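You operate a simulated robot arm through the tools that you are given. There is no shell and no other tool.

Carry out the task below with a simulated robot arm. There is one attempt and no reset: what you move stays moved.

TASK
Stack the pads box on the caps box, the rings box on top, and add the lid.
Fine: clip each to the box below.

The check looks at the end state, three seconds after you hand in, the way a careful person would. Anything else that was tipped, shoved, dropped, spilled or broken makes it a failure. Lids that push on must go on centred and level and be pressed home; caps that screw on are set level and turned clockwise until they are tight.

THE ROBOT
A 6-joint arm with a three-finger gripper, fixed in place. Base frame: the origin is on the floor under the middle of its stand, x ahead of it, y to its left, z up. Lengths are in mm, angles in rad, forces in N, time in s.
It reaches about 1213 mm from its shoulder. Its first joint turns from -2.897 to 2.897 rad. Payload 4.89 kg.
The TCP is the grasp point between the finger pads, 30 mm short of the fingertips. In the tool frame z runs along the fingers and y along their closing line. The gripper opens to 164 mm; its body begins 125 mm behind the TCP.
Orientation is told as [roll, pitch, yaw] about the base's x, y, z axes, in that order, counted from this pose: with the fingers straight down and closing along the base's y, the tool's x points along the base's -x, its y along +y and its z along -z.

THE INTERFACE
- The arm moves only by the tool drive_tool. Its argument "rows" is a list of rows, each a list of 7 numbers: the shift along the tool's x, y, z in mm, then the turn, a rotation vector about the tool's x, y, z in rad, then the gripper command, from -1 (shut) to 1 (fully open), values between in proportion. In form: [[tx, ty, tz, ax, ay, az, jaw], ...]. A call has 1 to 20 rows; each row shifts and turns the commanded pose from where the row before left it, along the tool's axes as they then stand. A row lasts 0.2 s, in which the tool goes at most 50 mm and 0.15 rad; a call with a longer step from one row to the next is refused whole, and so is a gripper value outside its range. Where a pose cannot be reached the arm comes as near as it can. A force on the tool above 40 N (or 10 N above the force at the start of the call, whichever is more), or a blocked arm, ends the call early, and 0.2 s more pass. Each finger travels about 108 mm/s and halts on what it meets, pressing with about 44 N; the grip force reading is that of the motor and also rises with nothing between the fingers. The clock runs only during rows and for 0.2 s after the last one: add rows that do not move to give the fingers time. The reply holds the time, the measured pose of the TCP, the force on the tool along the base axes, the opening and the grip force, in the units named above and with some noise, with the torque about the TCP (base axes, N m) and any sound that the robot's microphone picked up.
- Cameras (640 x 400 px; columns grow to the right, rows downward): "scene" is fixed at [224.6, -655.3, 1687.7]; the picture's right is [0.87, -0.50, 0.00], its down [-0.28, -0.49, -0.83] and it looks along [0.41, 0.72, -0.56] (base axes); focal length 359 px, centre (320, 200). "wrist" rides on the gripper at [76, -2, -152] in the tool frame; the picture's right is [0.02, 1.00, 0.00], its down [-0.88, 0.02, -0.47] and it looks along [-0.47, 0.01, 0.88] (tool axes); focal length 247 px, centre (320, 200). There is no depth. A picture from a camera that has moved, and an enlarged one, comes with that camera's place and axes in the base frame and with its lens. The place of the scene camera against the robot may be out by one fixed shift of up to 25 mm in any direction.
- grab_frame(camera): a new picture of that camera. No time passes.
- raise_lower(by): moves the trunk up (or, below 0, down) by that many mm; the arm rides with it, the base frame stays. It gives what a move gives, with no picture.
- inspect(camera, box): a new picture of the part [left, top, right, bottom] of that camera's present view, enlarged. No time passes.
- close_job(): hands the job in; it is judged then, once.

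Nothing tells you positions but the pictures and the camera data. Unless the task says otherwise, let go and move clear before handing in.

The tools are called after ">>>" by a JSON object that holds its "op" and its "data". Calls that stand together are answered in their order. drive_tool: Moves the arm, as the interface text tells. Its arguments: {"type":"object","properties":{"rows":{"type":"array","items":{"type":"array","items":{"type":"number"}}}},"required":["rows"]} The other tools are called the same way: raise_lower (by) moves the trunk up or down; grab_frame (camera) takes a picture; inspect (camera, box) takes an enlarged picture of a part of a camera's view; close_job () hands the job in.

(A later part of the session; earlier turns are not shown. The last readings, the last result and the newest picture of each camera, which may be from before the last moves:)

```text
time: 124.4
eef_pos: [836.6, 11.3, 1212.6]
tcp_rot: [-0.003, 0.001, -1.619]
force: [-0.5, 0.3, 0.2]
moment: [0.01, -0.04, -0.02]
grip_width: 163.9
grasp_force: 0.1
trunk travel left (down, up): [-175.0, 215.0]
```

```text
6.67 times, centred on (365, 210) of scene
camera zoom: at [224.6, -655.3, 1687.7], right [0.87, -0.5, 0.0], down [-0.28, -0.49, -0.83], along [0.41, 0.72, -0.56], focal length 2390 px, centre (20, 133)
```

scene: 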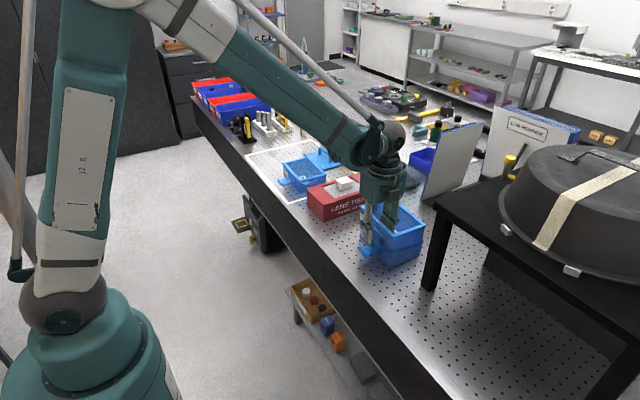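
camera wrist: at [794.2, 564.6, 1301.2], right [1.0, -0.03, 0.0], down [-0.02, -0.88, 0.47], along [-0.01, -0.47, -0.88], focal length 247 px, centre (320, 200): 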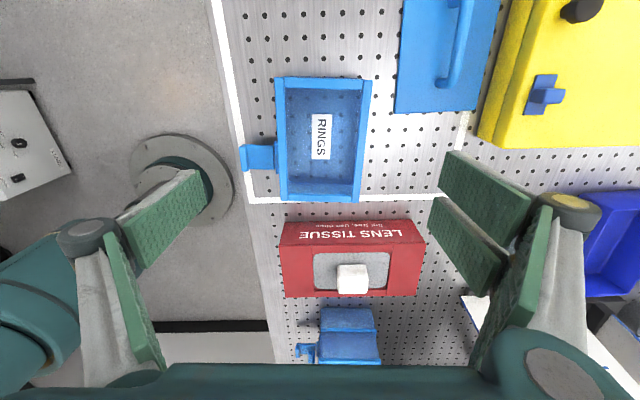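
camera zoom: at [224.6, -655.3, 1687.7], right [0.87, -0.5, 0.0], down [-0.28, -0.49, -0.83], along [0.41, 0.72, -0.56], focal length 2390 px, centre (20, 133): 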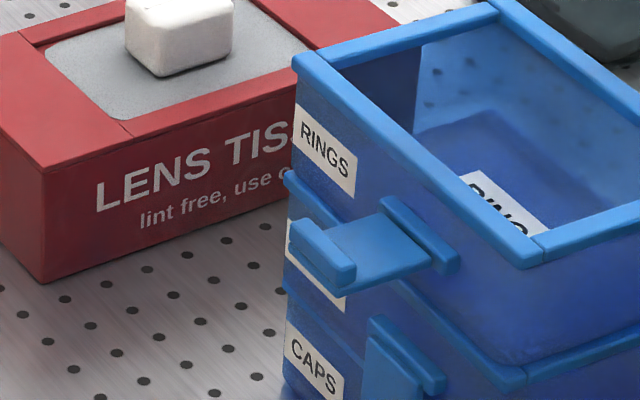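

Rings sits on pads, aligned within a millimetre. Now I'll fold the rings flap down the same way: lone finger on the flap lip, pair hovering just above the box floor as a stop.

>>> {"op": "drive_tool", "data": {"rows": [[-23.7, -26.6, 0, 0, 0, 0, 0.6], [-23.7, -26.6, 0, 0, 0, 0, 0.311], [0, 0, 0, 0.1333, 0, 0, 0.311], [0, 0, 0, 0.1333, 0, 0, 0.311], [0, 0, 0, 0.1334, 0, 0, 0.311], [0, 12, 28.3, 0, 0, 0, 0.311], [0, 12, 28.3, 0, 0, 0, 0.311], [0, 12, 28.3, 0, 0, 0, 0.311], [0, 0, 0, 0, 0, 0, 0.311]]}}

>>> {"op": "grab_frame", "data": {"camera": "wrist"}}

>>> {"op": "inspect", "data": {"camera": "scene", "box": [330, 140, 450, 260]}}

```text
time: 126.4
eef_pos: [783.1, -34.1, 1119.8]
tcp_rot: [-0.404, -0.001, -1.622]
force: [-0.2, -0.7, -0.7]
moment: [0.0, 0.07, 0.02]
grip_width: 107.6
grasp_force: 0.1
trunk travel left (down, up): [-175.0, 215.0]
```

```text
taken
camera wrist: at [843.6, 39.2, 1259.6], right [0.92, -0.02, -0.39], down [0.16, -0.89, 0.43], along [-0.36, -0.46, -0.81], focal length 247 px, centre (320, 200)
```

wrist: 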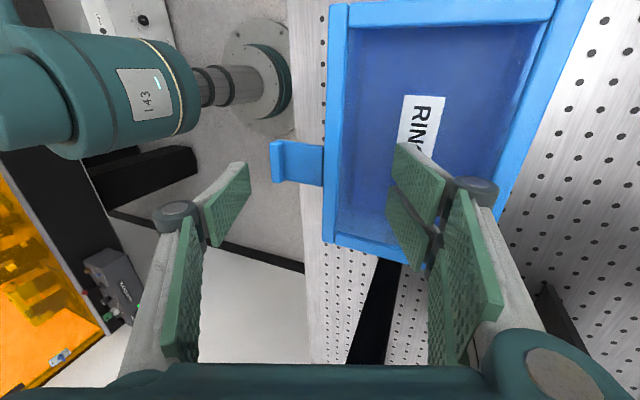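

```text
3.33 times, centred on (390, 200) of scene
camera zoom: at [224.6, -655.3, 1687.7], right [0.87, -0.5, 0.0], down [-0.28, -0.49, -0.83], along [0.41, 0.72, -0.56], focal length 1195 px, centre (87, 200)
```

zoom: 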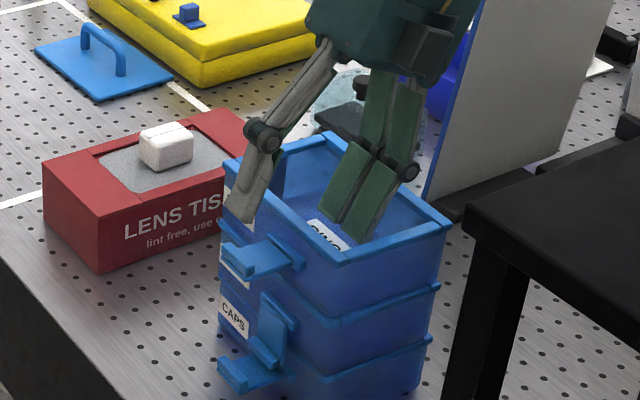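

>>> {"op": "drive_tool", "data": {"rows": [[0, 5, 14, 0, 0, 0, 0.311], [0, 4.4, 12, 0, 0, 0, 0.311], [0, 0, 0, 0, 0, 0, 0.311]]}}

>>> {"op": "inspect", "data": {"camera": "wrist", "box": [180, 100, 460, 275]}}

>>> {"op": "inspect", "data": {"camera": "scene", "box": [345, 180, 415, 260]}}

```text
time: 127.2
eef_pos: [780.0, -34.4, 1091.1]
tcp_rot: [-0.404, -0.002, -1.62]
force: [0.3, 0.1, -0.2]
moment: [0.01, 0.07, 0.0]
grip_width: 107.4
grasp_force: 0.0
trunk travel left (down, up): [-175.0, 215.0]
```

```text
2.29 times, centred on (320, 188) of wrist
camera zoom: at [841.3, 38.3, 1231.9], right [0.92, -0.02, -0.39], down [0.16, -0.89, 0.43], along [-0.36, -0.46, -0.81], focal length 564 px, centre (320, 229)
```

zoom: 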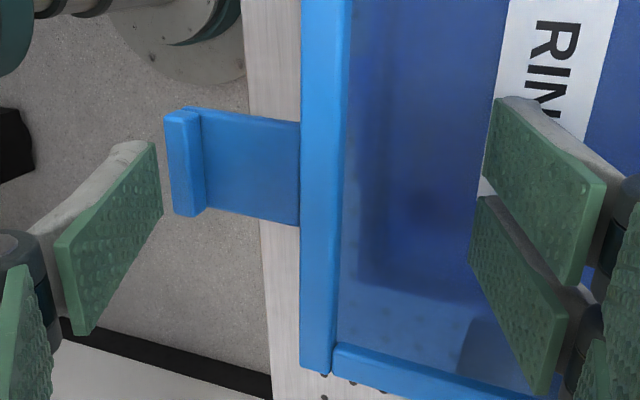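

```text
5.00 times, centred on (380, 220) of scene
camera zoom: at [224.6, -655.3, 1687.7], right [0.87, -0.5, 0.0], down [-0.28, -0.49, -0.83], along [0.41, 0.72, -0.56], focal length 1793 px, centre (20, 100)
```

zoom: 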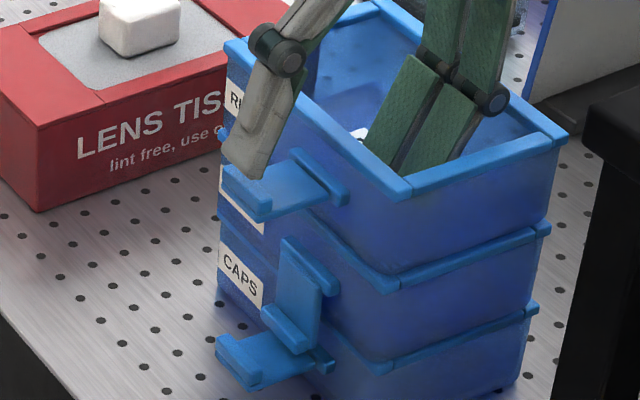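

>>> {"op": "drive_tool", "data": {"rows": [[4, 3.5, 1.8, 0, 0, 0, 0.311], [0, 0.46, 3.5, -0.051, 0, 0, 0.276], [0, 0, 0, 0, 0, 0, 0.276]]}}

>>> {"op": "drive_tool", "data": {"rows": [[0, 0.46, 3.5, -0.051, 0, 0, 0.24], [0, 0, 0, 0, 0, 0, 0.24]]}}

>>> {"op": "inspect", "data": {"camera": "scene", "box": [345, 180, 415, 260]}}

>>> {"op": "inspect", "data": {"camera": "wrist", "box": [180, 100, 460, 275]}}

```text
time: 128.0
eef_pos: [781.7, -31.5, 1083.0]
tcp_rot: [-0.35, 0.0, -1.621]
force: [0.4, -0.2, 0.5]
moment: [0.0, 0.06, 0.0]
grip_width: 104.8
grasp_force: 0.4
trunk travel left (down, up): [-175.0, 215.0]
```

```text
time: 128.6
eef_pos: [781.4, -31.2, 1081.2]
tcp_rot: [-0.301, 0.001, -1.621]
force: [-0.9, -0.5, 0.9]
moment: [0.0, 0.01, 0.02]
grip_width: 101.7
grasp_force: 0.8
trunk travel left (down, up): [-175.0, 215.0]
```

```text
5.00 times, centred on (380, 220) of scene
camera zoom: at [224.6, -655.3, 1687.7], right [0.87, -0.5, 0.0], down [-0.28, -0.49, -0.83], along [0.41, 0.72, -0.56], focal length 1793 px, centre (20, 100)
```

zoom: 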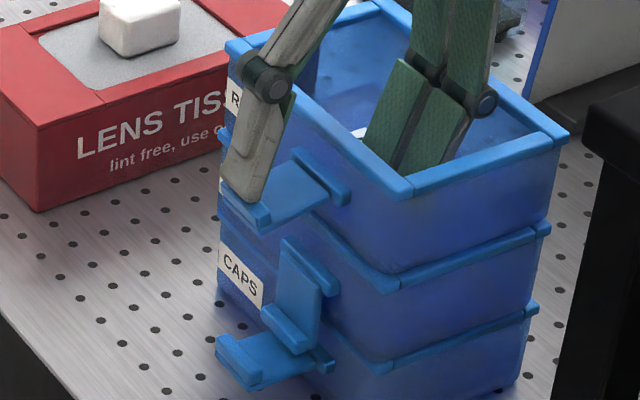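

```text
2.29 times, centred on (320, 188) of wrist
camera zoom: at [827.3, 42.6, 1226.6], right [0.95, -0.03, -0.3], down [0.11, -0.89, 0.45], along [-0.27, -0.46, -0.84], focal length 564 px, centre (320, 229)
```

zoom: 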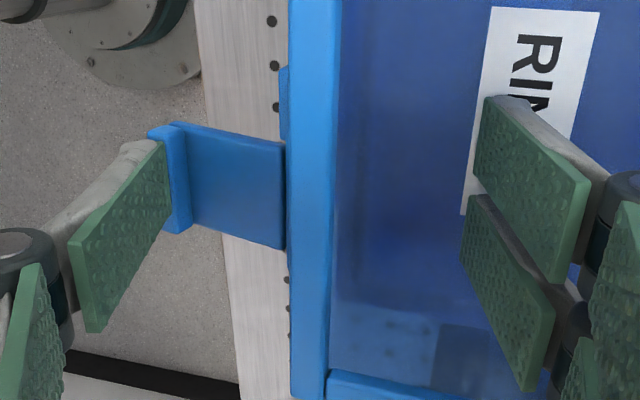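

>>> {"op": "drive_tool", "data": {"rows": [[0, -0.3, 3.0, -0.055, 0, 0, 0.21], [0, -0.5, 3.0, -0.055, 0, 0, 0.185], [0, 0, 0, 0, 0, 0, 0.185]]}}

>>> {"op": "inspect", "data": {"camera": "scene", "box": [345, 180, 415, 260]}}

>>> {"op": "drive_tool", "data": {"rows": [[0, -0.5, 3.0, -0.055, 0, 0, 0.16], [0, -0.5, 3.0, -0.055, 0, 0, 0.134], [0, 0, 0, 0, 0, 0, 0.134]]}}

>>> {"op": "inspect", "data": {"camera": "scene", "box": [345, 180, 415, 260]}}

>>> {"op": "inspect", "data": {"camera": "wrist", "box": [180, 100, 460, 275]}}

```text
time: 129.4
eef_pos: [778.8, -30.9, 1076.6]
tcp_rot: [-0.189, 0.0, -1.622]
force: [0.8, 1.0, -0.1]
moment: [0.02, -0.06, 0.02]
grip_width: 97.3
grasp_force: 0.2
trunk travel left (down, up): [-175.0, 215.0]
```

```text
5.00 times, centred on (380, 220) of scene
camera zoom: at [224.6, -655.3, 1687.7], right [0.87, -0.5, 0.0], down [-0.28, -0.49, -0.83], along [0.41, 0.72, -0.56], focal length 1793 px, centre (20, 100)
```

zoom: 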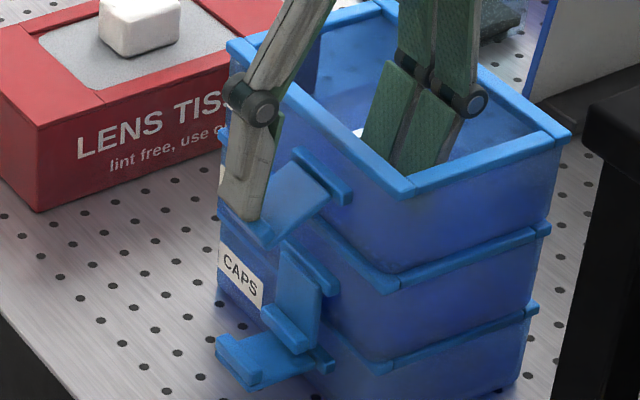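

```text
time: 130.2
eef_pos: [776.4, -31.0, 1069.3]
tcp_rot: [-0.082, -0.001, -1.62]
force: [-0.1, 0.0, 0.7]
moment: [0.0, 0.02, -0.04]
grip_width: 92.9
grasp_force: 0.1
trunk travel left (down, up): [-175.0, 215.0]
```

```text
5.00 times, centred on (380, 220) of scene
camera zoom: at [224.6, -655.3, 1687.7], right [0.87, -0.5, 0.0], down [-0.28, -0.49, -0.83], along [0.41, 0.72, -0.56], focal length 1793 px, centre (20, 100)
```

zoom: 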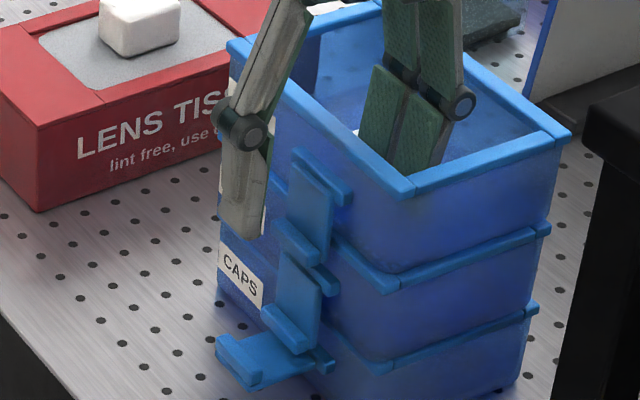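

```text
2.29 times, centred on (320, 188) of wrist
camera zoom: at [789.2, 44.1, 1221.1], right [1.0, -0.03, -0.08], down [0.01, -0.88, 0.47], along [-0.08, -0.47, -0.88], focal length 564 px, centre (320, 229)
```

zoom: 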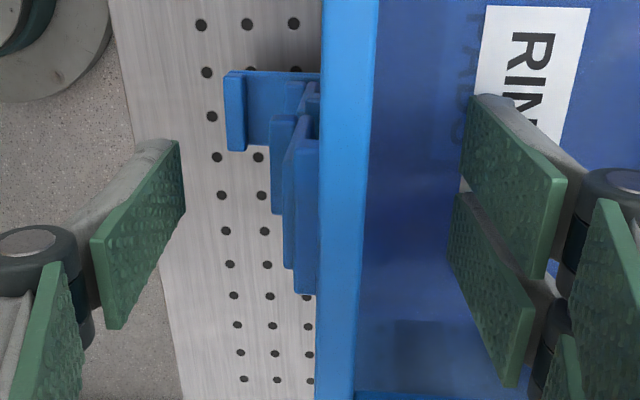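

The rings flap has swung fully down over the pads rim, aligned with the one below. I'll check it is latched by regripping rings and lifting gently a few millimetres.

>>> {"op": "drive_tool", "data": {"rows": [[0, 0, 0, 0, 0, 0, 0.3], [0, 0, -30, 0, 0, 0, 0.3], [0, 0, -40, -0.041, 0, 0, 0.6], [0, 0, -40, -0.041, 0, 0, 1], [21.4, 29, 0, 0, 0, 0, 1], [21.4, 29, 0, 0, 0, 0, 1], [0, 0, 0, 0, 0, 0, 1]]}}

>>> {"op": "inspect", "data": {"camera": "wrist", "box": [215, 70, 400, 235]}}

>>> {"op": "inspect", "data": {"camera": "scene", "box": [350, 195, 400, 265]}}

```text
time: 131.8
eef_pos: [844.2, 8.7, 1180.0]
tcp_rot: [0.002, 0.0, -1.619]
force: [1.6, -0.9, -0.9]
moment: [-0.05, 0.22, 0.01]
grip_width: 164.1
grasp_force: 0.0
trunk travel left (down, up): [-175.0, 215.0]
```

```text
2.42 times, centred on (308, 152) of wrist
camera zoom: at [845.8, 84.4, 1331.2], right [1.0, -0.03, 0.0], down [-0.03, -0.88, 0.47], along [-0.01, -0.47, -0.88], focal length 599 px, centre (350, 315)
```

zoom: 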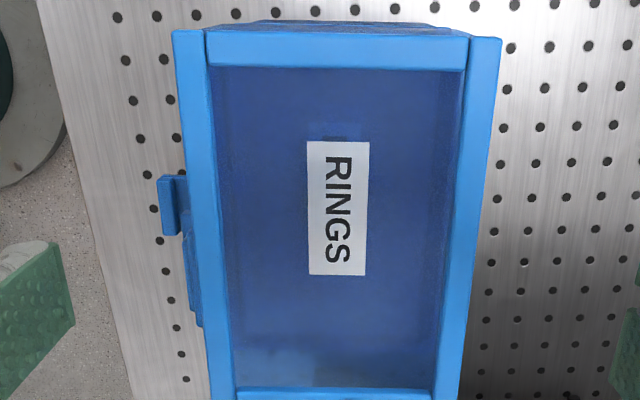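

```text
5.71 times, centred on (375, 230) of scene
camera zoom: at [224.6, -655.3, 1687.7], right [0.87, -0.5, 0.0], down [-0.28, -0.49, -0.83], along [0.41, 0.72, -0.56], focal length 2049 px, centre (6, 29)
```

zoom: 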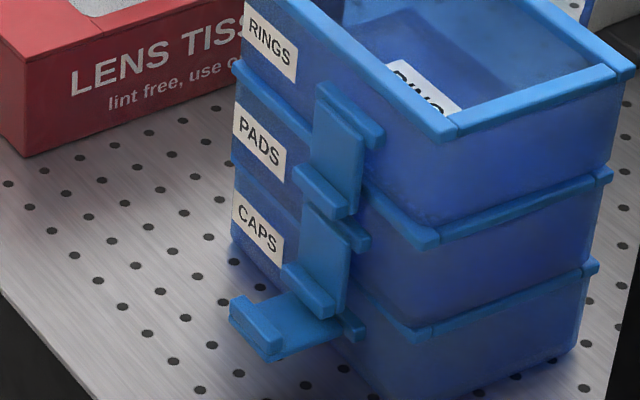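

>>> {"op": "drive_tool", "data": {"rows": [[0, -6.5, 35, 0, 0, -0.003, 1], [0, 0, 40, 0, 0, 0, 1], [0, 0, 34, 0, 0, 0, 1], [0, 0, 0, 0, 0, 0, 0.7], [0, 0, 0, 0, 0, 0, 0.5], [0, 0, 0, 0, 0, 0, 0], [0, 0, 0, 0, 0, 0, -1], [0, 0, 0, 0, 0, 0, -1]]}}

>>> {"op": "drive_tool", "data": {"rows": [[0, 0, -3, 0, 0, 0, -1], [0, 0, -3, 0, 0, 0, -1], [0, 0, 0, 0, 0, 0, -1], [0, 0, 0, 0, 0, 0, -1]]}}

>>> {"op": "inspect", "data": {"camera": "scene", "box": [345, 175, 425, 275]}}

```text
time: 133.6
eef_pos: [838.0, 9.9, 1070.8]
tcp_rot: [0.002, 0.001, -1.618]
force: [-1.5, 1.0, 0.3]
moment: [0.14, 0.31, -0.06]
grip_width: 119.5
grasp_force: 43.8
trunk travel left (down, up): [-175.0, 215.0]
```

```text
time: 134.6
eef_pos: [838.8, 8.5, 1077.0]
tcp_rot: [0.003, 0.0, -1.618]
force: [0.1, 0.1, -7.4]
moment: [0.16, -0.09, -0.01]
grip_width: 119.4
grasp_force: 44.2
trunk travel left (down, up): [-175.0, 215.0]
```

```text
4.00 times, centred on (385, 225) of scene
camera zoom: at [224.6, -655.3, 1687.7], right [0.87, -0.5, 0.0], down [-0.28, -0.49, -0.83], along [0.41, 0.72, -0.56], focal length 1434 px, centre (60, 100)
```

zoom: 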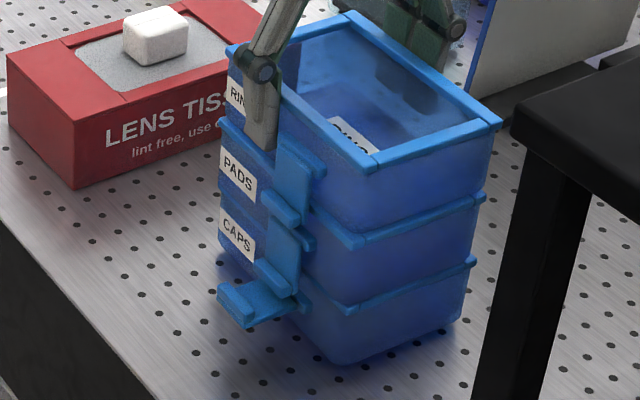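

All three boxes lift together (7.4 N) – both clips hold. Lowering the stack gently back to the bench.

>>> {"op": "drive_tool", "data": {"rows": [[0, 0, 3, 0, 0, 0, -1], [0, 0, 2.5, 0, 0, 0, -1], [0, 0, 0.7, 0, 0, 0, -1], [0, 0, 0, 0, 0, 0, -1]]}}

>>> {"op": "drive_tool", "data": {"rows": [[0, 0, 0.6, 0, 0, 0, -1], [0, 0, 0, 0, 0, 0, -1]]}}

```text
time: 135.6
eef_pos: [838.1, 8.3, 1071.5]
tcp_rot: [0.003, 0.0, -1.618]
force: [4.6, 0.7, 9.4]
moment: [-0.28, 0.09, 0.08]
grip_width: 119.7
grasp_force: 43.8
trunk travel left (down, up): [-175.0, 215.0]
```

```text
time: 136.2
eef_pos: [838.5, 9.3, 1070.8]
tcp_rot: [0.0, -0.001, -1.618]
force: [11.7, 1.7, 30.9]
moment: [-0.03, -0.51, 0.11]
grip_width: 119.7
grasp_force: 44.1
trunk travel left (down, up): [-175.0, 215.0]
```

>>> {"op": "drive_tool", "data": {"rows": [[0, 0, -1, 0, 0, 0, -1], [0, 0, 0, 0, 0, 0, -1]]}}

>>> {"op": "drive_tool", "data": {"rows": [[0, 0, 0, 0, 0, 0, -0.2], [0, 0, 0, 0, 0, 0, 0.5], [0, 0, 0, 0, 0, 0, 0.8], [0, 0, 0, 0, 0, 0, 1], [0, 0, -20, 0, 0, 0, 1], [0, 0, -40, 0, 0, 0, 1], [0, 0, -40, 0, 0, 0, 1], [0, 0, -40, 0, 0, 0, 1], [0, 0, 0, 0, 0, 0, 1]]}}

>>> {"op": "inspect", "data": {"camera": "wrist", "box": [215, 70, 400, 235]}}

>>> {"op": "inspect", "data": {"camera": "scene", "box": [345, 175, 425, 275]}}

```text
time: 136.8
eef_pos: [838.3, 9.0, 1070.2]
tcp_rot: [0.001, 0.001, -1.618]
force: [9.3, 4.1, 18.1]
moment: [0.37, -0.7, 0.16]
grip_width: 119.5
grasp_force: 43.7
trunk travel left (down, up): [-175.0, 215.0]
```

```text
time: 138.8
eef_pos: [837.8, 10.5, 1211.1]
tcp_rot: [0.003, 0.001, -1.619]
force: [-1.2, 0.6, 0.4]
moment: [0.04, -0.04, 0.01]
grip_width: 164.0
grasp_force: 0.1
trunk travel left (down, up): [-175.0, 215.0]
```

```text
2.42 times, centred on (308, 152) of wrist
camera zoom: at [837.0, 86.2, 1363.4], right [1.0, -0.03, 0.0], down [-0.02, -0.88, 0.47], along [-0.01, -0.47, -0.88], focal length 599 px, centre (350, 315)
```

zoom: 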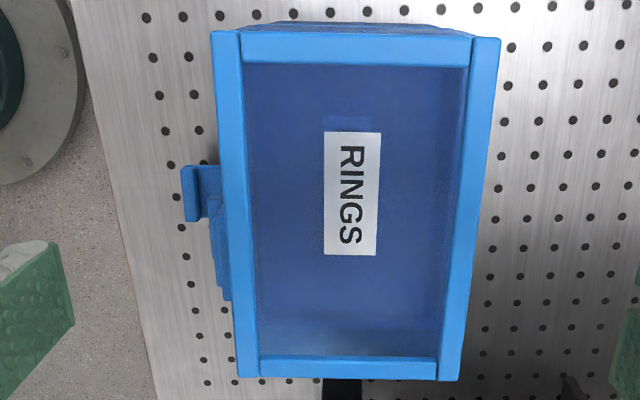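

```text
4.00 times, centred on (385, 225) of scene
camera zoom: at [224.6, -655.3, 1687.7], right [0.87, -0.5, 0.0], down [-0.28, -0.49, -0.83], along [0.41, 0.72, -0.56], focal length 1434 px, centre (60, 100)
```

zoom: 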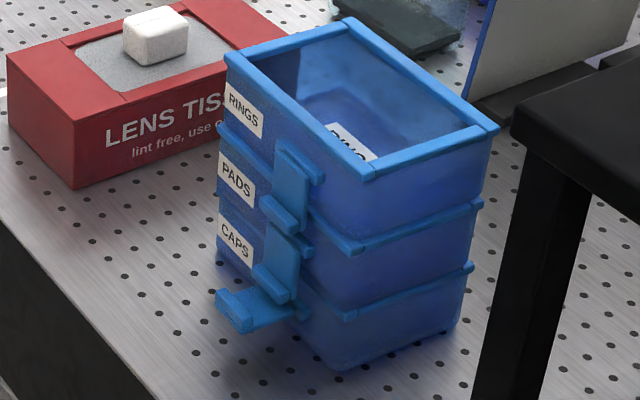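

Stack of three is clipped and flat. Now going to look at the lid near (966, 587).

>>> {"op": "drive_tool", "data": {"rows": [[45.4, -0.5, 0, 0, 0, 0, 1], [45.4, -0.5, 0, 0, 0, 0, 1], [45.4, -0.5, 0, 0, 0, 0, 1], [45.4, -0.5, 0, 0, 0, 0, 1], [45.4, -0.5, 0, 0, 0, 0, 1], [45.4, -0.5, 0, 0, 0, 0, 1], [45.4, -0.5, 0, 0, 0, 0, 1], [45.4, -0.5, 0, 0, 0, 0, 1], [45.4, -0.5, 0, 0, 0, 0, 1], [45.4, -0.5, 0, 0, 0, 0, 1], [45.4, -0.5, 0, 0, 0, 0, 1], [45.4, -0.5, 0, 0, 0, 0, 1], [45.4, -0.5, 0, 0, 0, 0, 1], [0, 0, 0, 0, 0, 0, 1]]}}

>>> {"op": "grab_frame", "data": {"camera": "wrist"}}

>>> {"op": "grab_frame", "data": {"camera": "scene"}}

```text
time: 141.8
eef_pos: [859.6, 597.8, 1210.1]
tcp_rot: [0.0, -0.001, -1.618]
force: [-0.4, 0.7, -0.9]
moment: [-0.17, 0.0, 0.01]
grip_width: 163.7
grasp_force: 0.0
trunk travel left (down, up): [-175.0, 215.0]
```

```text
taken
camera wrist: at [860.7, 675.1, 1361.4], right [1.0, -0.02, 0.0], down [-0.02, -0.88, 0.47], along [-0.01, -0.47, -0.88], focal length 247 px, centre (320, 200)
```

wrist: 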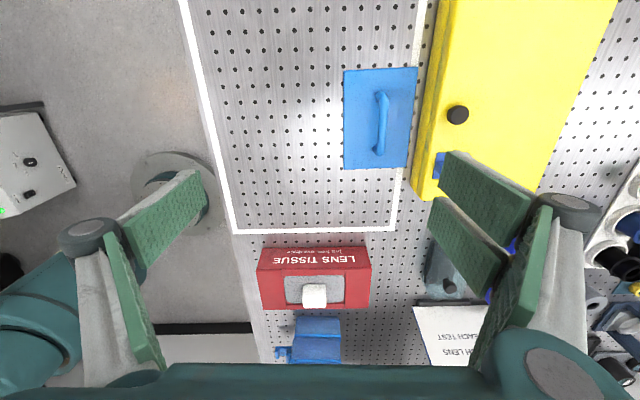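

```text
taken
```

scene: 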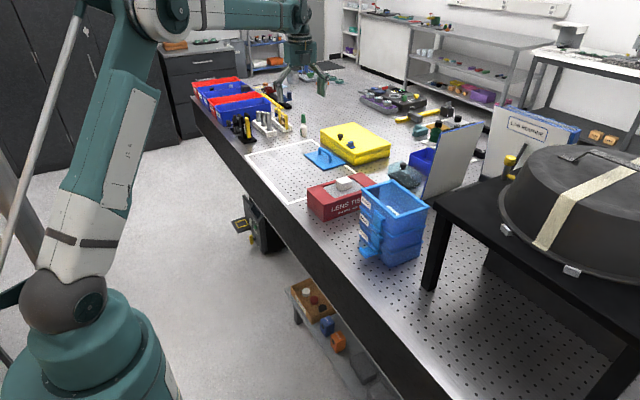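

>>> {"op": "inspect", "data": {"camera": "wrist", "box": [320, 50, 480, 190]}}

>>> {"op": "inspect", "data": {"camera": "scene", "box": [296, 135, 356, 180]}}

```text
2.86 times, centred on (400, 120) of wrist
camera zoom: at [860.7, 675.1, 1361.4], right [1.0, -0.02, 0.0], down [-0.02, -0.88, 0.47], along [-0.01, -0.47, -0.88], focal length 706 px, centre (91, 429)
```

zoom: 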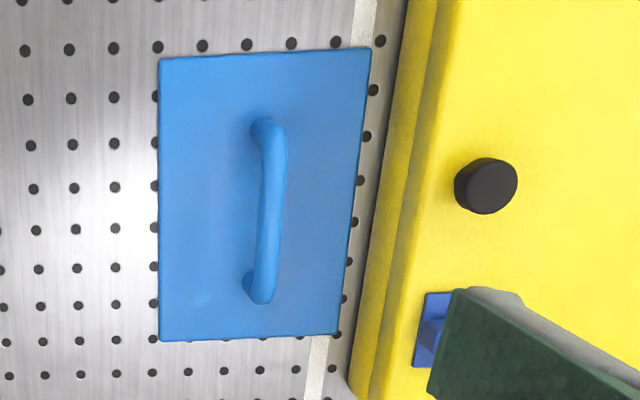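

```text
8.89 times, centred on (326, 158) of scene
camera zoom: at [224.6, -655.3, 1687.7], right [0.87, -0.5, 0.0], down [-0.28, -0.49, -0.83], along [0.41, 0.72, -0.56], focal length 3187 px, centre (267, 578)
```

zoom: 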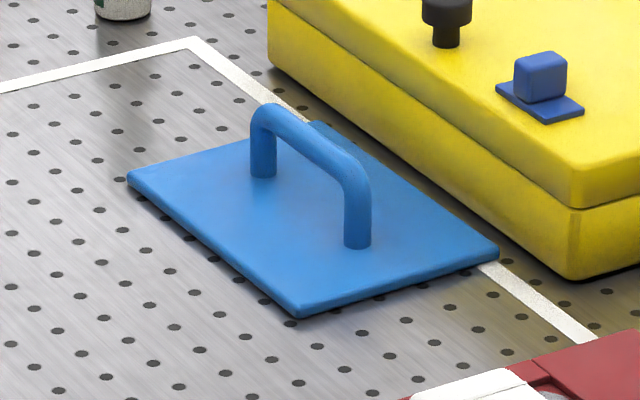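

>>> {"op": "drive_tool", "data": {"rows": [[-1.9, 33.2, 20, 0, 0, 0, 0.6], [-1.9, 33.2, 20, 0, 0, 0, 0.2], [-1.9, 33.2, 20, 0, 0, -0.07, 0.0], [0, 0, 0, 0, 0, 0, 0.0]]}}

>>> {"op": "grab_frame", "data": {"camera": "wrist"}}

```text
time: 142.8
eef_pos: [960.8, 587.5, 1149.6]
tcp_rot: [0.003, 0.0, -1.548]
force: [1.0, 0.6, -1.2]
moment: [-0.03, 0.18, -0.02]
grip_width: 82.1
grasp_force: 0.1
trunk travel left (down, up): [-175.0, 215.0]
```

```text
taken
camera wrist: at [955.6, 663.9, 1301.6], right [1.0, 0.04, 0.0], down [0.04, -0.88, 0.47], along [0.02, -0.47, -0.88], focal length 247 px, centre (320, 200)
```

wrist: 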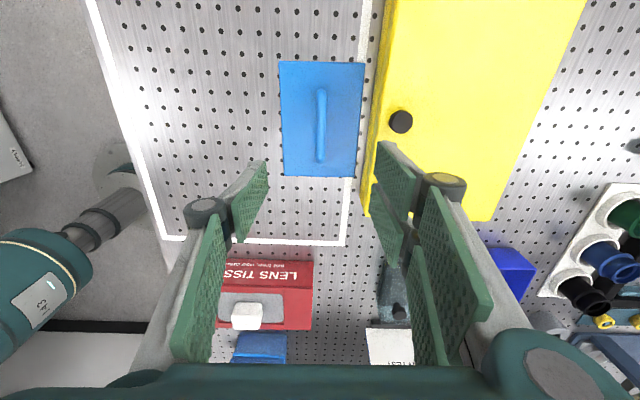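

>>> {"op": "inspect", "data": {"camera": "wrist", "box": [260, 50, 400, 190]}}

```text
2.86 times, centred on (330, 120) of wrist
camera zoom: at [955.6, 663.9, 1301.6], right [1.0, 0.04, 0.0], down [0.04, -0.88, 0.47], along [0.02, -0.47, -0.88], focal length 706 px, centre (291, 429)
```

zoom: 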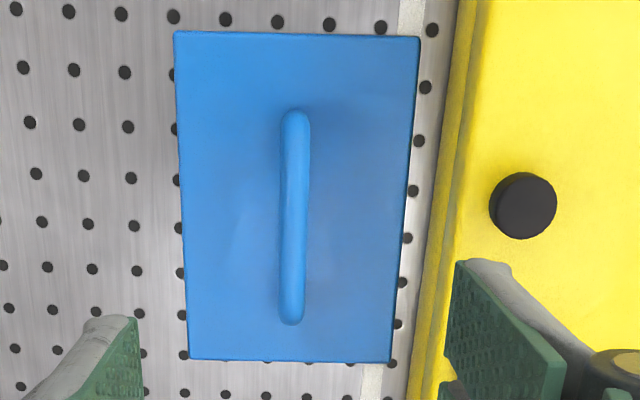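

>>> {"op": "drive_tool", "data": {"rows": [[0, 0.7, 40, 0, 0, 0.004, -0.3], [0, 0, 40, 0, 0, 0, -0.3], [0, 0, 40, 0, 0, 0, -0.3], [0, 0, 35, 0, 0, 0, -0.3], [0, 0, 0, 0, 0, 0, -0.3]]}}

>>> {"op": "grab_frame", "data": {"camera": "wrist"}}

>>> {"op": "inspect", "data": {"camera": "scene", "box": [270, 80, 390, 190]}}

```text
time: 144.0
eef_pos: [961.4, 588.5, 995.2]
tcp_rot: [0.002, 0.0, -1.552]
force: [0.8, 0.5, 0.0]
moment: [-0.02, 0.02, 0.0]
grip_width: 57.4
grasp_force: 0.0
trunk travel left (down, up): [-175.0, 215.0]
```

```text
taken
camera wrist: at [956.2, 664.0, 1147.5], right [1.0, 0.04, 0.0], down [0.04, -0.88, 0.47], along [0.02, -0.47, -0.88], focal length 247 px, centre (320, 200)
```

wrist: 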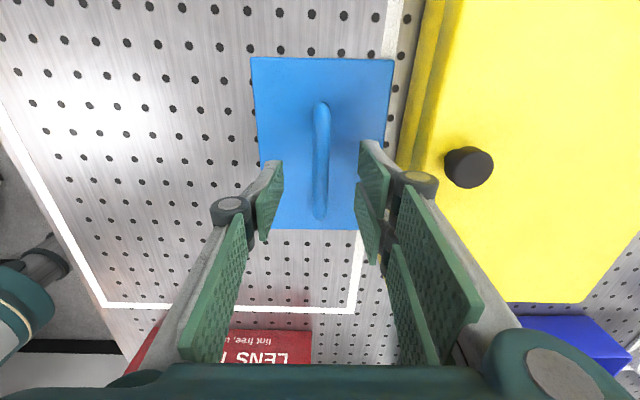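

```text
3.64 times, centred on (330, 135) of scene
camera zoom: at [224.6, -655.3, 1687.7], right [0.87, -0.5, 0.0], down [-0.28, -0.49, -0.83], along [0.41, 0.72, -0.56], focal length 1304 px, centre (284, 436)
```

zoom: 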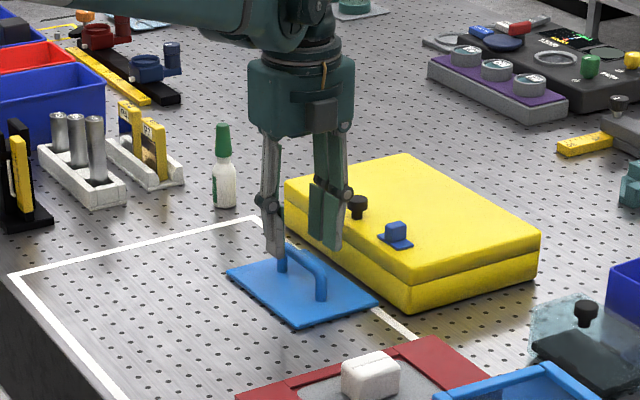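

>>> {"op": "drive_tool", "data": {"rows": [[2, 0, 20, 0, 0, 0, -0.3], [0, 0, 12, 0, 0, 0, -0.3], [0, 0, 5, 0, 0, 0, -0.3], [0, 0, 0, 0, 0, 0, -0.3]]}}

>>> {"op": "grab_frame", "data": {"camera": "wrist"}}

>>> {"op": "inspect", "data": {"camera": "scene", "box": [300, 110, 370, 180]}}

```text
time: 145.0
eef_pos: [960.1, 589.6, 959.7]
tcp_rot: [0.002, -0.002, -1.554]
force: [-0.3, -0.3, 0.0]
moment: [0.0, 0.03, 0.03]
grip_width: 57.4
grasp_force: 0.1
trunk travel left (down, up): [-175.0, 215.0]
```

```text
taken
camera wrist: at [955.2, 665.3, 1111.0], right [1.0, 0.04, 0.0], down [0.04, -0.88, 0.47], along [0.02, -0.47, -0.88], focal length 247 px, centre (320, 200)
```

wrist: 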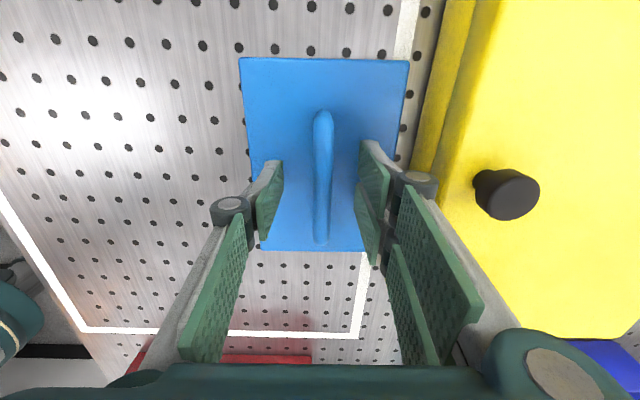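

```text
5.71 times, centred on (335, 145) of scene
camera zoom: at [224.6, -655.3, 1687.7], right [0.87, -0.5, 0.0], down [-0.28, -0.49, -0.83], along [0.41, 0.72, -0.56], focal length 2049 px, centre (234, 514)
```

zoom: 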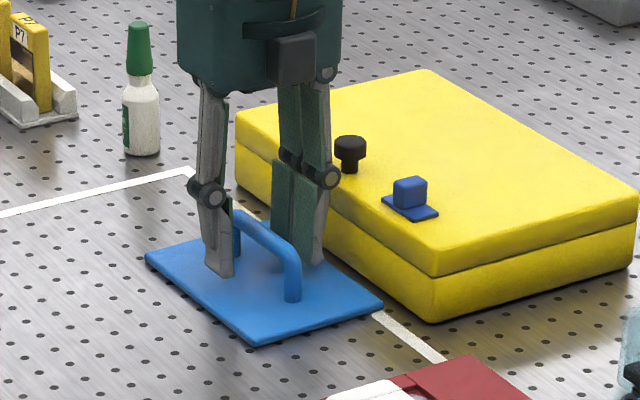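

>>> {"op": "drive_tool", "data": {"rows": [[0, 0.5, 4, 0, 0, 0, -0.3], [0, 0, 0, 0, 0, 0, -0.6], [0, 0, 0, 0, 0, 0, -0.75], [0, 0, 0, 0, 0, 0, -1], [0, 0, 0, 0, 0, 0, -1], [0, 0, 0, 0, 0, 0, -1]]}}

>>> {"op": "grab_frame", "data": {"camera": "wrist"}}

```text
time: 146.4
eef_pos: [959.7, 589.9, 955.6]
tcp_rot: [0.003, -0.001, -1.551]
force: [-0.2, 0.0, -0.2]
moment: [0.06, -0.01, 0.05]
grip_width: 11.5
grasp_force: 44.3
trunk travel left (down, up): [-175.0, 215.0]
```

```text
taken
camera wrist: at [955.4, 665.6, 1106.8], right [1.0, 0.04, 0.0], down [0.04, -0.88, 0.47], along [0.02, -0.47, -0.88], focal length 247 px, centre (320, 200)
```

wrist: 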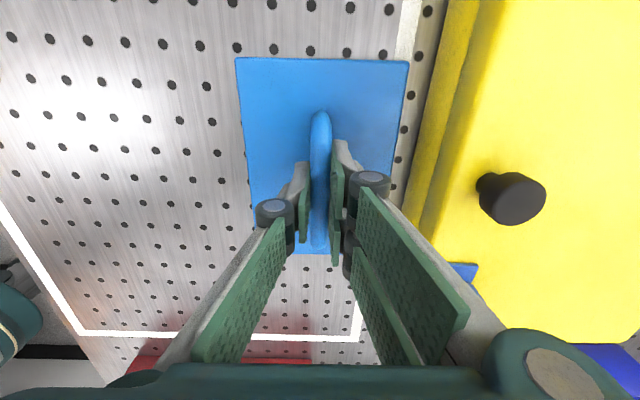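

>>> {"op": "drive_tool", "data": {"rows": [[0, 0, -8, 0, 0, 0, -1], [0, 0, -15, 0, 0, 0, -1], [0, 0, -30, 0, 0, 0, -1], [0, 0, -40, 0, 0, 0, -1], [0, 0, -40, 0, 0, 0, -1], [0, 0, -40, 0, 0, 0, -1], [0, 0, -40, 0, 0, 0, -1], [0, 0, -30, 0, 0, 0, -1], [0, 0, 0, 0, 0, 0, -1]]}}

>>> {"op": "grab_frame", "data": {"camera": "wrist"}}

>>> {"op": "inspect", "data": {"camera": "scene", "box": [280, 30, 380, 150]}}

```text
time: 148.4
eef_pos: [958.6, 590.3, 1202.1]
tcp_rot: [0.002, -0.001, -1.552]
force: [0.1, -0.8, 0.9]
moment: [0.05, -0.07, 0.01]
grip_width: 11.9
grasp_force: 43.8
trunk travel left (down, up): [-175.0, 215.0]
```

```text
taken
camera wrist: at [952.8, 667.1, 1353.0], right [1.0, 0.04, 0.0], down [0.04, -0.88, 0.47], along [0.02, -0.47, -0.88], focal length 247 px, centre (320, 200)
```

wrist: 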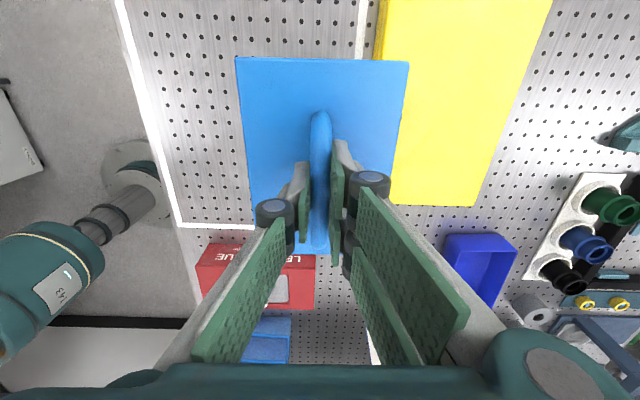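

```text
3.33 times, centred on (330, 90) of scene
camera zoom: at [224.6, -655.3, 1687.7], right [0.87, -0.5, 0.0], down [-0.28, -0.49, -0.83], along [0.41, 0.72, -0.56], focal length 1195 px, centre (287, 567)
```

zoom: 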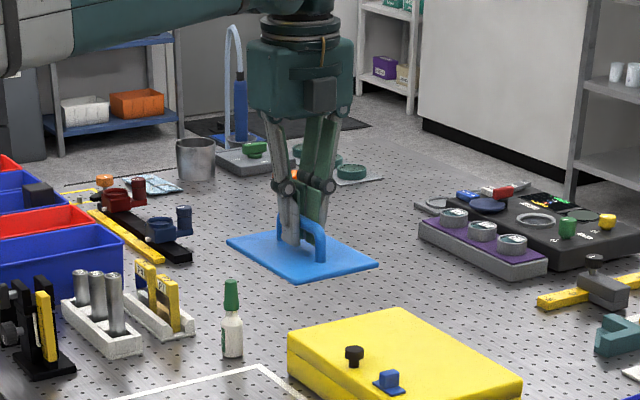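

>>> {"op": "inspect", "data": {"camera": "wrist", "box": [220, 40, 430, 270]}}

>>> {"op": "inspect", "data": {"camera": "scene", "box": [312, 92, 346, 116]}}

```text
1.74 times, centred on (325, 155) of wrist
camera zoom: at [952.8, 667.1, 1353.0], right [1.0, 0.04, 0.0], down [0.04, -0.88, 0.47], along [0.02, -0.47, -0.88], focal length 430 px, centre (311, 278)
```

zoom: 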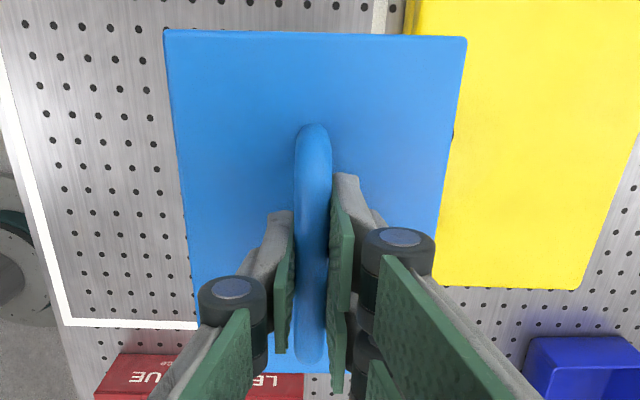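

```text
16.00 times, centred on (329, 104) of scene
camera zoom: at [224.6, -655.3, 1687.7], right [0.87, -0.5, 0.0], down [-0.28, -0.49, -0.83], along [0.41, 0.72, -0.56], focal length 5737 px, centre (176, 1736)
```

zoom: 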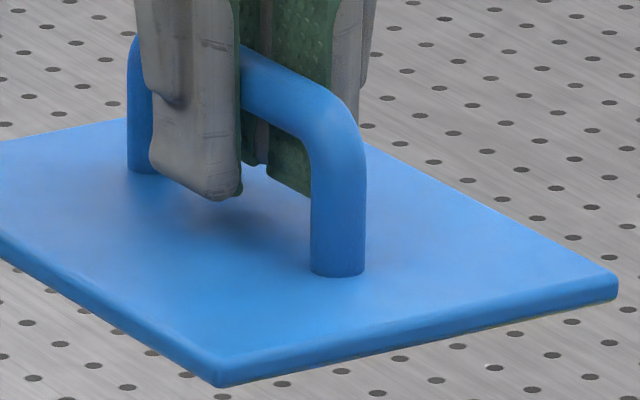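

The lid (≈166 × 116 mm) hangs level from its handle. Carrying it over to the stack at safe height and matching yaw.

>>> {"op": "drive_tool", "data": {"rows": [[-42.8, -9.56, 0, 0, 0, 0, -1], [-42.8, -9.56, 0, 0, 0, 0, -1], [-42.8, -9.56, 0, 0, 0, 0, -1], [-42.8, -9.56, 0, 0, 0, 0, -1], [-42.8, -9.56, 0, 0, 0, 0, -1], [-42.8, -9.56, 0, 0, 0, 0, -1], [-42.8, -9.56, 0, 0, 0, 0, -1], [-42.8, -9.56, 0, 0, 0, 0, -1], [-42.8, -9.56, 0, 0, 0, 0, -1], [-42.8, -9.56, 0, 0, 0, 0, -1], [-42.8, -9.56, 0, 0, 0, 0, -1], [-42.8, -9.56, 0, 0, 0, 0, -1], [-42.8, -9.56, 0, 0, 0, 0, -1], [-42.8, -9.56, 0, 0, 0, 0, -1], [0, 0, 0, 0, 0, 0.067, -1], [0, 0, 0, 0, 0, 0, -1]]}}

>>> {"op": "grab_frame", "data": {"camera": "wrist"}}

>>> {"op": "inspect", "data": {"camera": "scene", "box": [330, 110, 450, 270]}}

```text
time: 151.8
eef_pos: [837.4, -11.6, 1196.2]
tcp_rot: [0.001, -0.001, -1.618]
force: [0.0, -0.6, -1.1]
moment: [0.13, -0.05, 0.01]
grip_width: 11.8
grasp_force: 44.1
trunk travel left (down, up): [-175.0, 215.0]
```

```text
taken
camera wrist: at [837.9, 64.0, 1348.3], right [1.0, -0.03, 0.0], down [-0.02, -0.88, 0.47], along [-0.01, -0.47, -0.88], focal length 247 px, centre (320, 200)
```

wrist: 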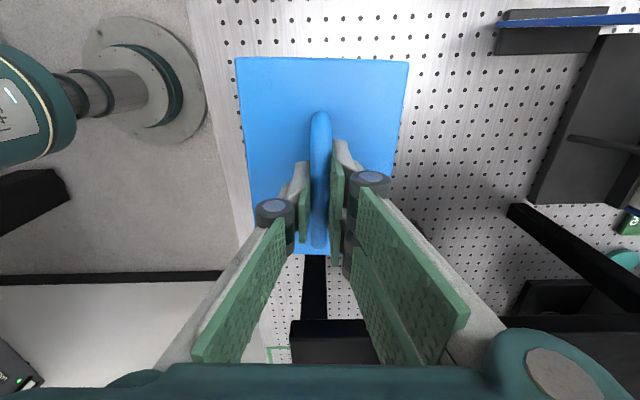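

```text
2.50 times, centred on (390, 190) of scene
camera zoom: at [224.6, -655.3, 1687.7], right [0.87, -0.5, 0.0], down [-0.28, -0.49, -0.83], along [0.41, 0.72, -0.56], focal length 896 px, centre (145, 225)
```

zoom: 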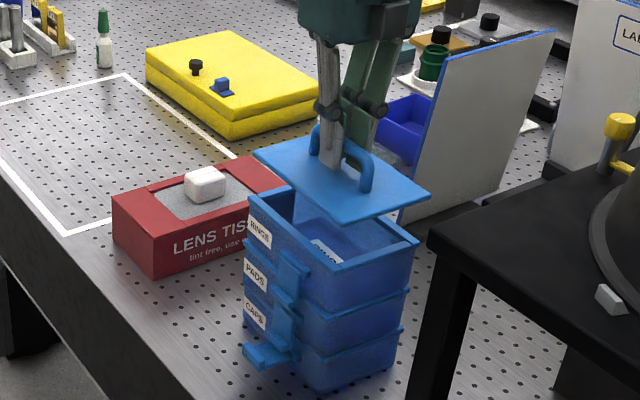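

>>> {"op": "drive_tool", "data": {"rows": [[0, -37.5, 0, 0, 0, 0, -1], [0, -37.5, 0, 0, 0, 0, -1], [0, -37.5, 0, 0, 0, 0, -1], [0, -37.5, 0, 0, 0, 0, -1], [0, 0, 0, 0, 0, 0, -1], [0, 0, 0, 0, 0, 0, -1]]}}

>>> {"op": "inspect", "data": {"camera": "wrist", "box": [400, 40, 580, 220]}}

>>> {"op": "inspect", "data": {"camera": "wrist", "box": [220, 40, 430, 270]}}

```text
time: 153.2
eef_pos: [687.1, -4.3, 1197.8]
tcp_rot: [0.002, 0.0, -1.62]
force: [-1.2, -0.6, -1.0]
moment: [0.07, -0.08, 0.0]
grip_width: 11.6
grasp_force: 43.9
trunk travel left (down, up): [-175.0, 215.0]
```

```text
2.22 times, centred on (490, 130) of wrist
camera zoom: at [688.0, 72.4, 1350.3], right [1.0, -0.03, 0.0], down [-0.02, -0.88, 0.47], along [-0.01, -0.47, -0.88], focal length 549 px, centre (-58, 356)
```

zoom: 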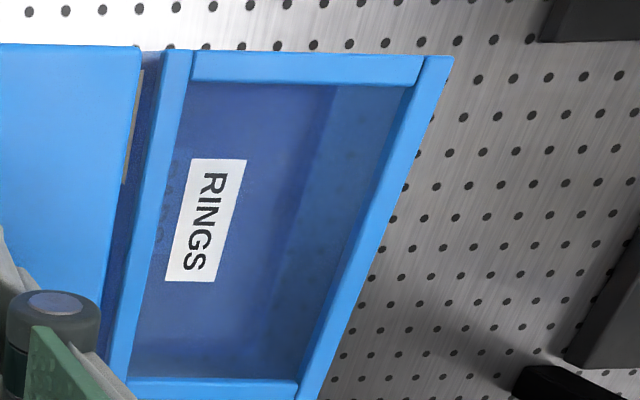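

```text
1.74 times, centred on (325, 155) of wrist
camera zoom: at [688.0, 72.4, 1350.3], right [1.0, -0.03, 0.0], down [-0.02, -0.88, 0.47], along [-0.01, -0.47, -0.88], focal length 430 px, centre (311, 278)
```

zoom: 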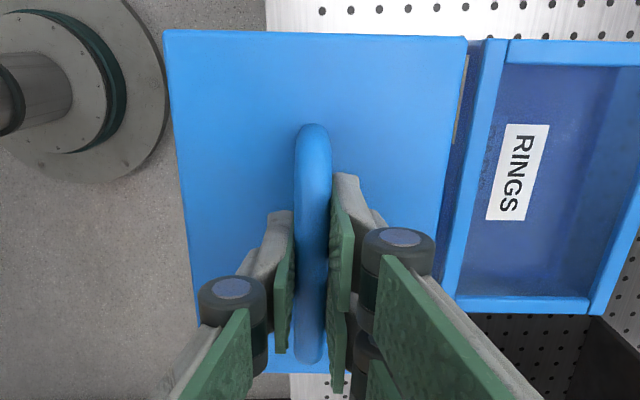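

>>> {"op": "drive_tool", "data": {"rows": [[-0.8, 37.1, 0, 0, 0, 0, -1], [0, 37.1, 0, 0, 0, 0, -1], [0, 37.1, 0, 0, 0, 0, -1], [0, 37.0, 0, 0, 0, 0, -1], [0, 0, 25, 0, 0, 0, -1], [0, 0, 20, 0, 0, 0, -1], [0, 0, 0, 0, 0, 0, -1]]}}

>>> {"op": "inspect", "data": {"camera": "scene", "box": [345, 150, 435, 250]}}

>>> {"op": "grab_frame", "data": {"camera": "wrist"}}

```text
time: 154.8
eef_pos: [833.8, -11.2, 1152.7]
tcp_rot: [0.001, 0.0, -1.617]
force: [0.1, 0.2, -0.9]
moment: [0.01, 0.02, -0.01]
grip_width: 12.0
grasp_force: 43.7
trunk travel left (down, up): [-175.0, 215.0]
```

```text
4.00 times, centred on (390, 200) of scene
camera zoom: at [224.6, -655.3, 1687.7], right [0.87, -0.5, 0.0], down [-0.28, -0.49, -0.83], along [0.41, 0.72, -0.56], focal length 1434 px, centre (40, 200)
```

zoom: 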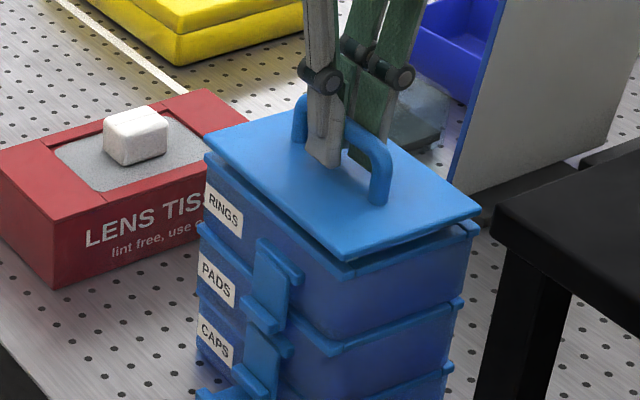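

```text
taken
camera wrist: at [834.1, 64.9, 1303.5], right [1.0, -0.03, 0.0], down [-0.02, -0.88, 0.47], along [-0.01, -0.47, -0.88], focal length 247 px, centre (320, 200)
```

wrist: 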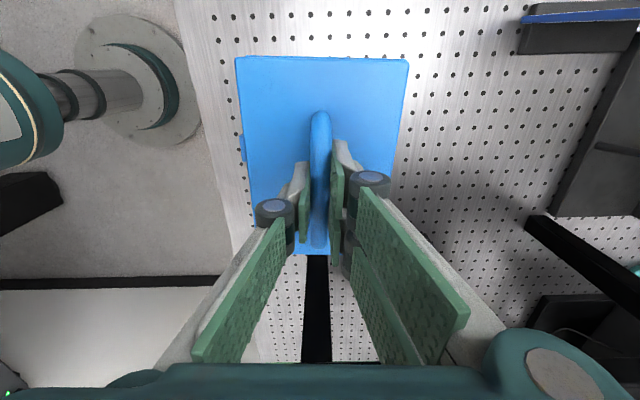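

>>> {"op": "drive_tool", "data": {"rows": [[0, 0, 8, 0, 0, 0, -1], [0, 0, 4, 0, 0, 0, -1], [0, 0, 2, 0, 0, 0, -1], [0, 0, 0, 0, 0, 0, -1]]}}

>>> {"op": "inspect", "data": {"camera": "scene", "box": [390, 190, 430, 230]}}

>>> {"op": "inspect", "data": {"camera": "scene", "box": [355, 180, 405, 230]}}

```text
time: 155.8
eef_pos: [832.2, -11.8, 1140.6]
tcp_rot: [0.003, 0.0, -1.617]
force: [6.3, 1.5, 35.1]
moment: [0.01, -0.02, 0.03]
grip_width: 11.8
grasp_force: 43.1
trunk travel left (down, up): [-175.0, 215.0]
```

```text
10.00 times, centred on (410, 210) of scene
camera zoom: at [224.6, -655.3, 1687.7], right [0.87, -0.5, 0.0], down [-0.28, -0.49, -0.83], along [0.41, 0.72, -0.56], focal length 3586 px, centre (-580, 100)
```

zoom: 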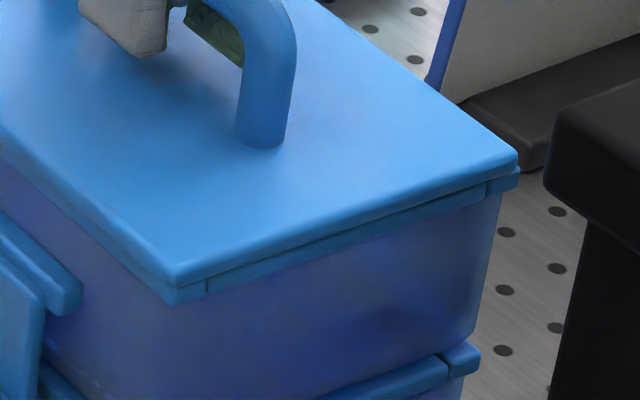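

```text
8.00 times, centred on (380, 205) of scene
camera zoom: at [224.6, -655.3, 1687.7], right [0.87, -0.5, 0.0], down [-0.28, -0.49, -0.83], along [0.41, 0.72, -0.56], focal length 2868 px, centre (-160, 160)
```

zoom: 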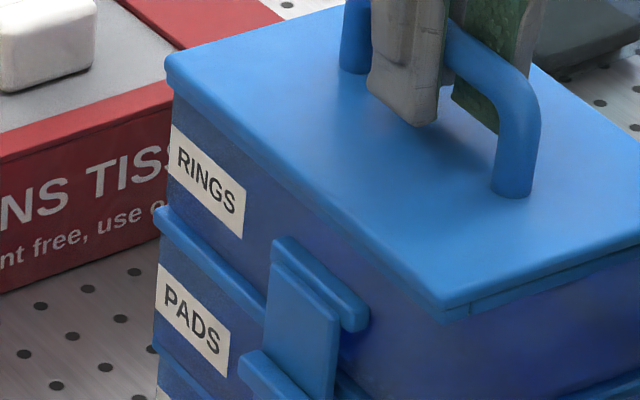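

>>> {"op": "inspect", "data": {"camera": "scene", "box": [405, 198, 425, 218]}}

>>> {"op": "inspect", "data": {"camera": "scene", "box": [362, 195, 392, 225]}}

```text
16.00 times, centred on (415, 208) of scene
camera zoom: at [224.6, -655.3, 1687.7], right [0.87, -0.5, 0.0], down [-0.28, -0.49, -0.83], along [0.41, 0.72, -0.56], focal length 5737 px, centre (-1200, 72)
```

zoom: 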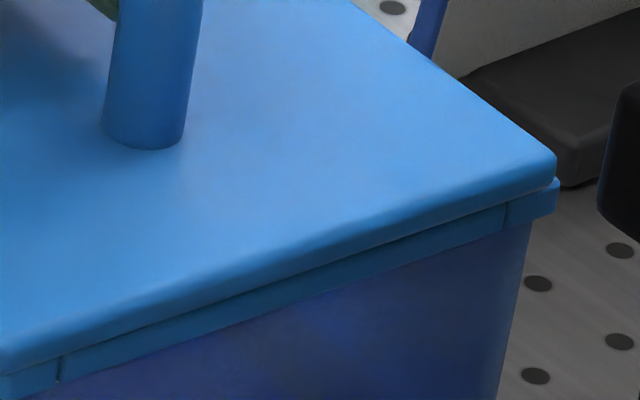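

```text
13.33 times, centred on (377, 210) of scene
camera zoom: at [224.6, -655.3, 1687.7], right [0.87, -0.5, 0.0], down [-0.28, -0.49, -0.83], along [0.41, 0.72, -0.56], focal length 4781 px, centre (-440, 67)
```

zoom: 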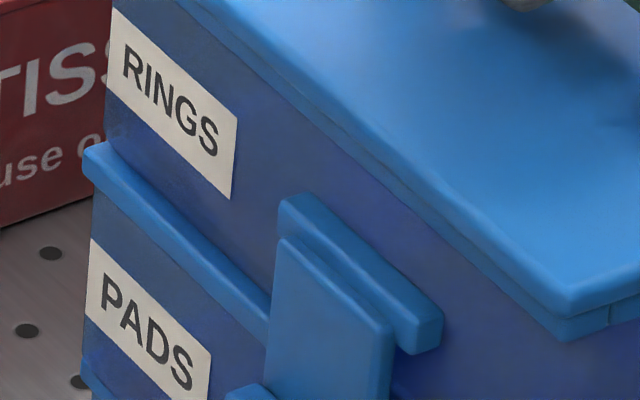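

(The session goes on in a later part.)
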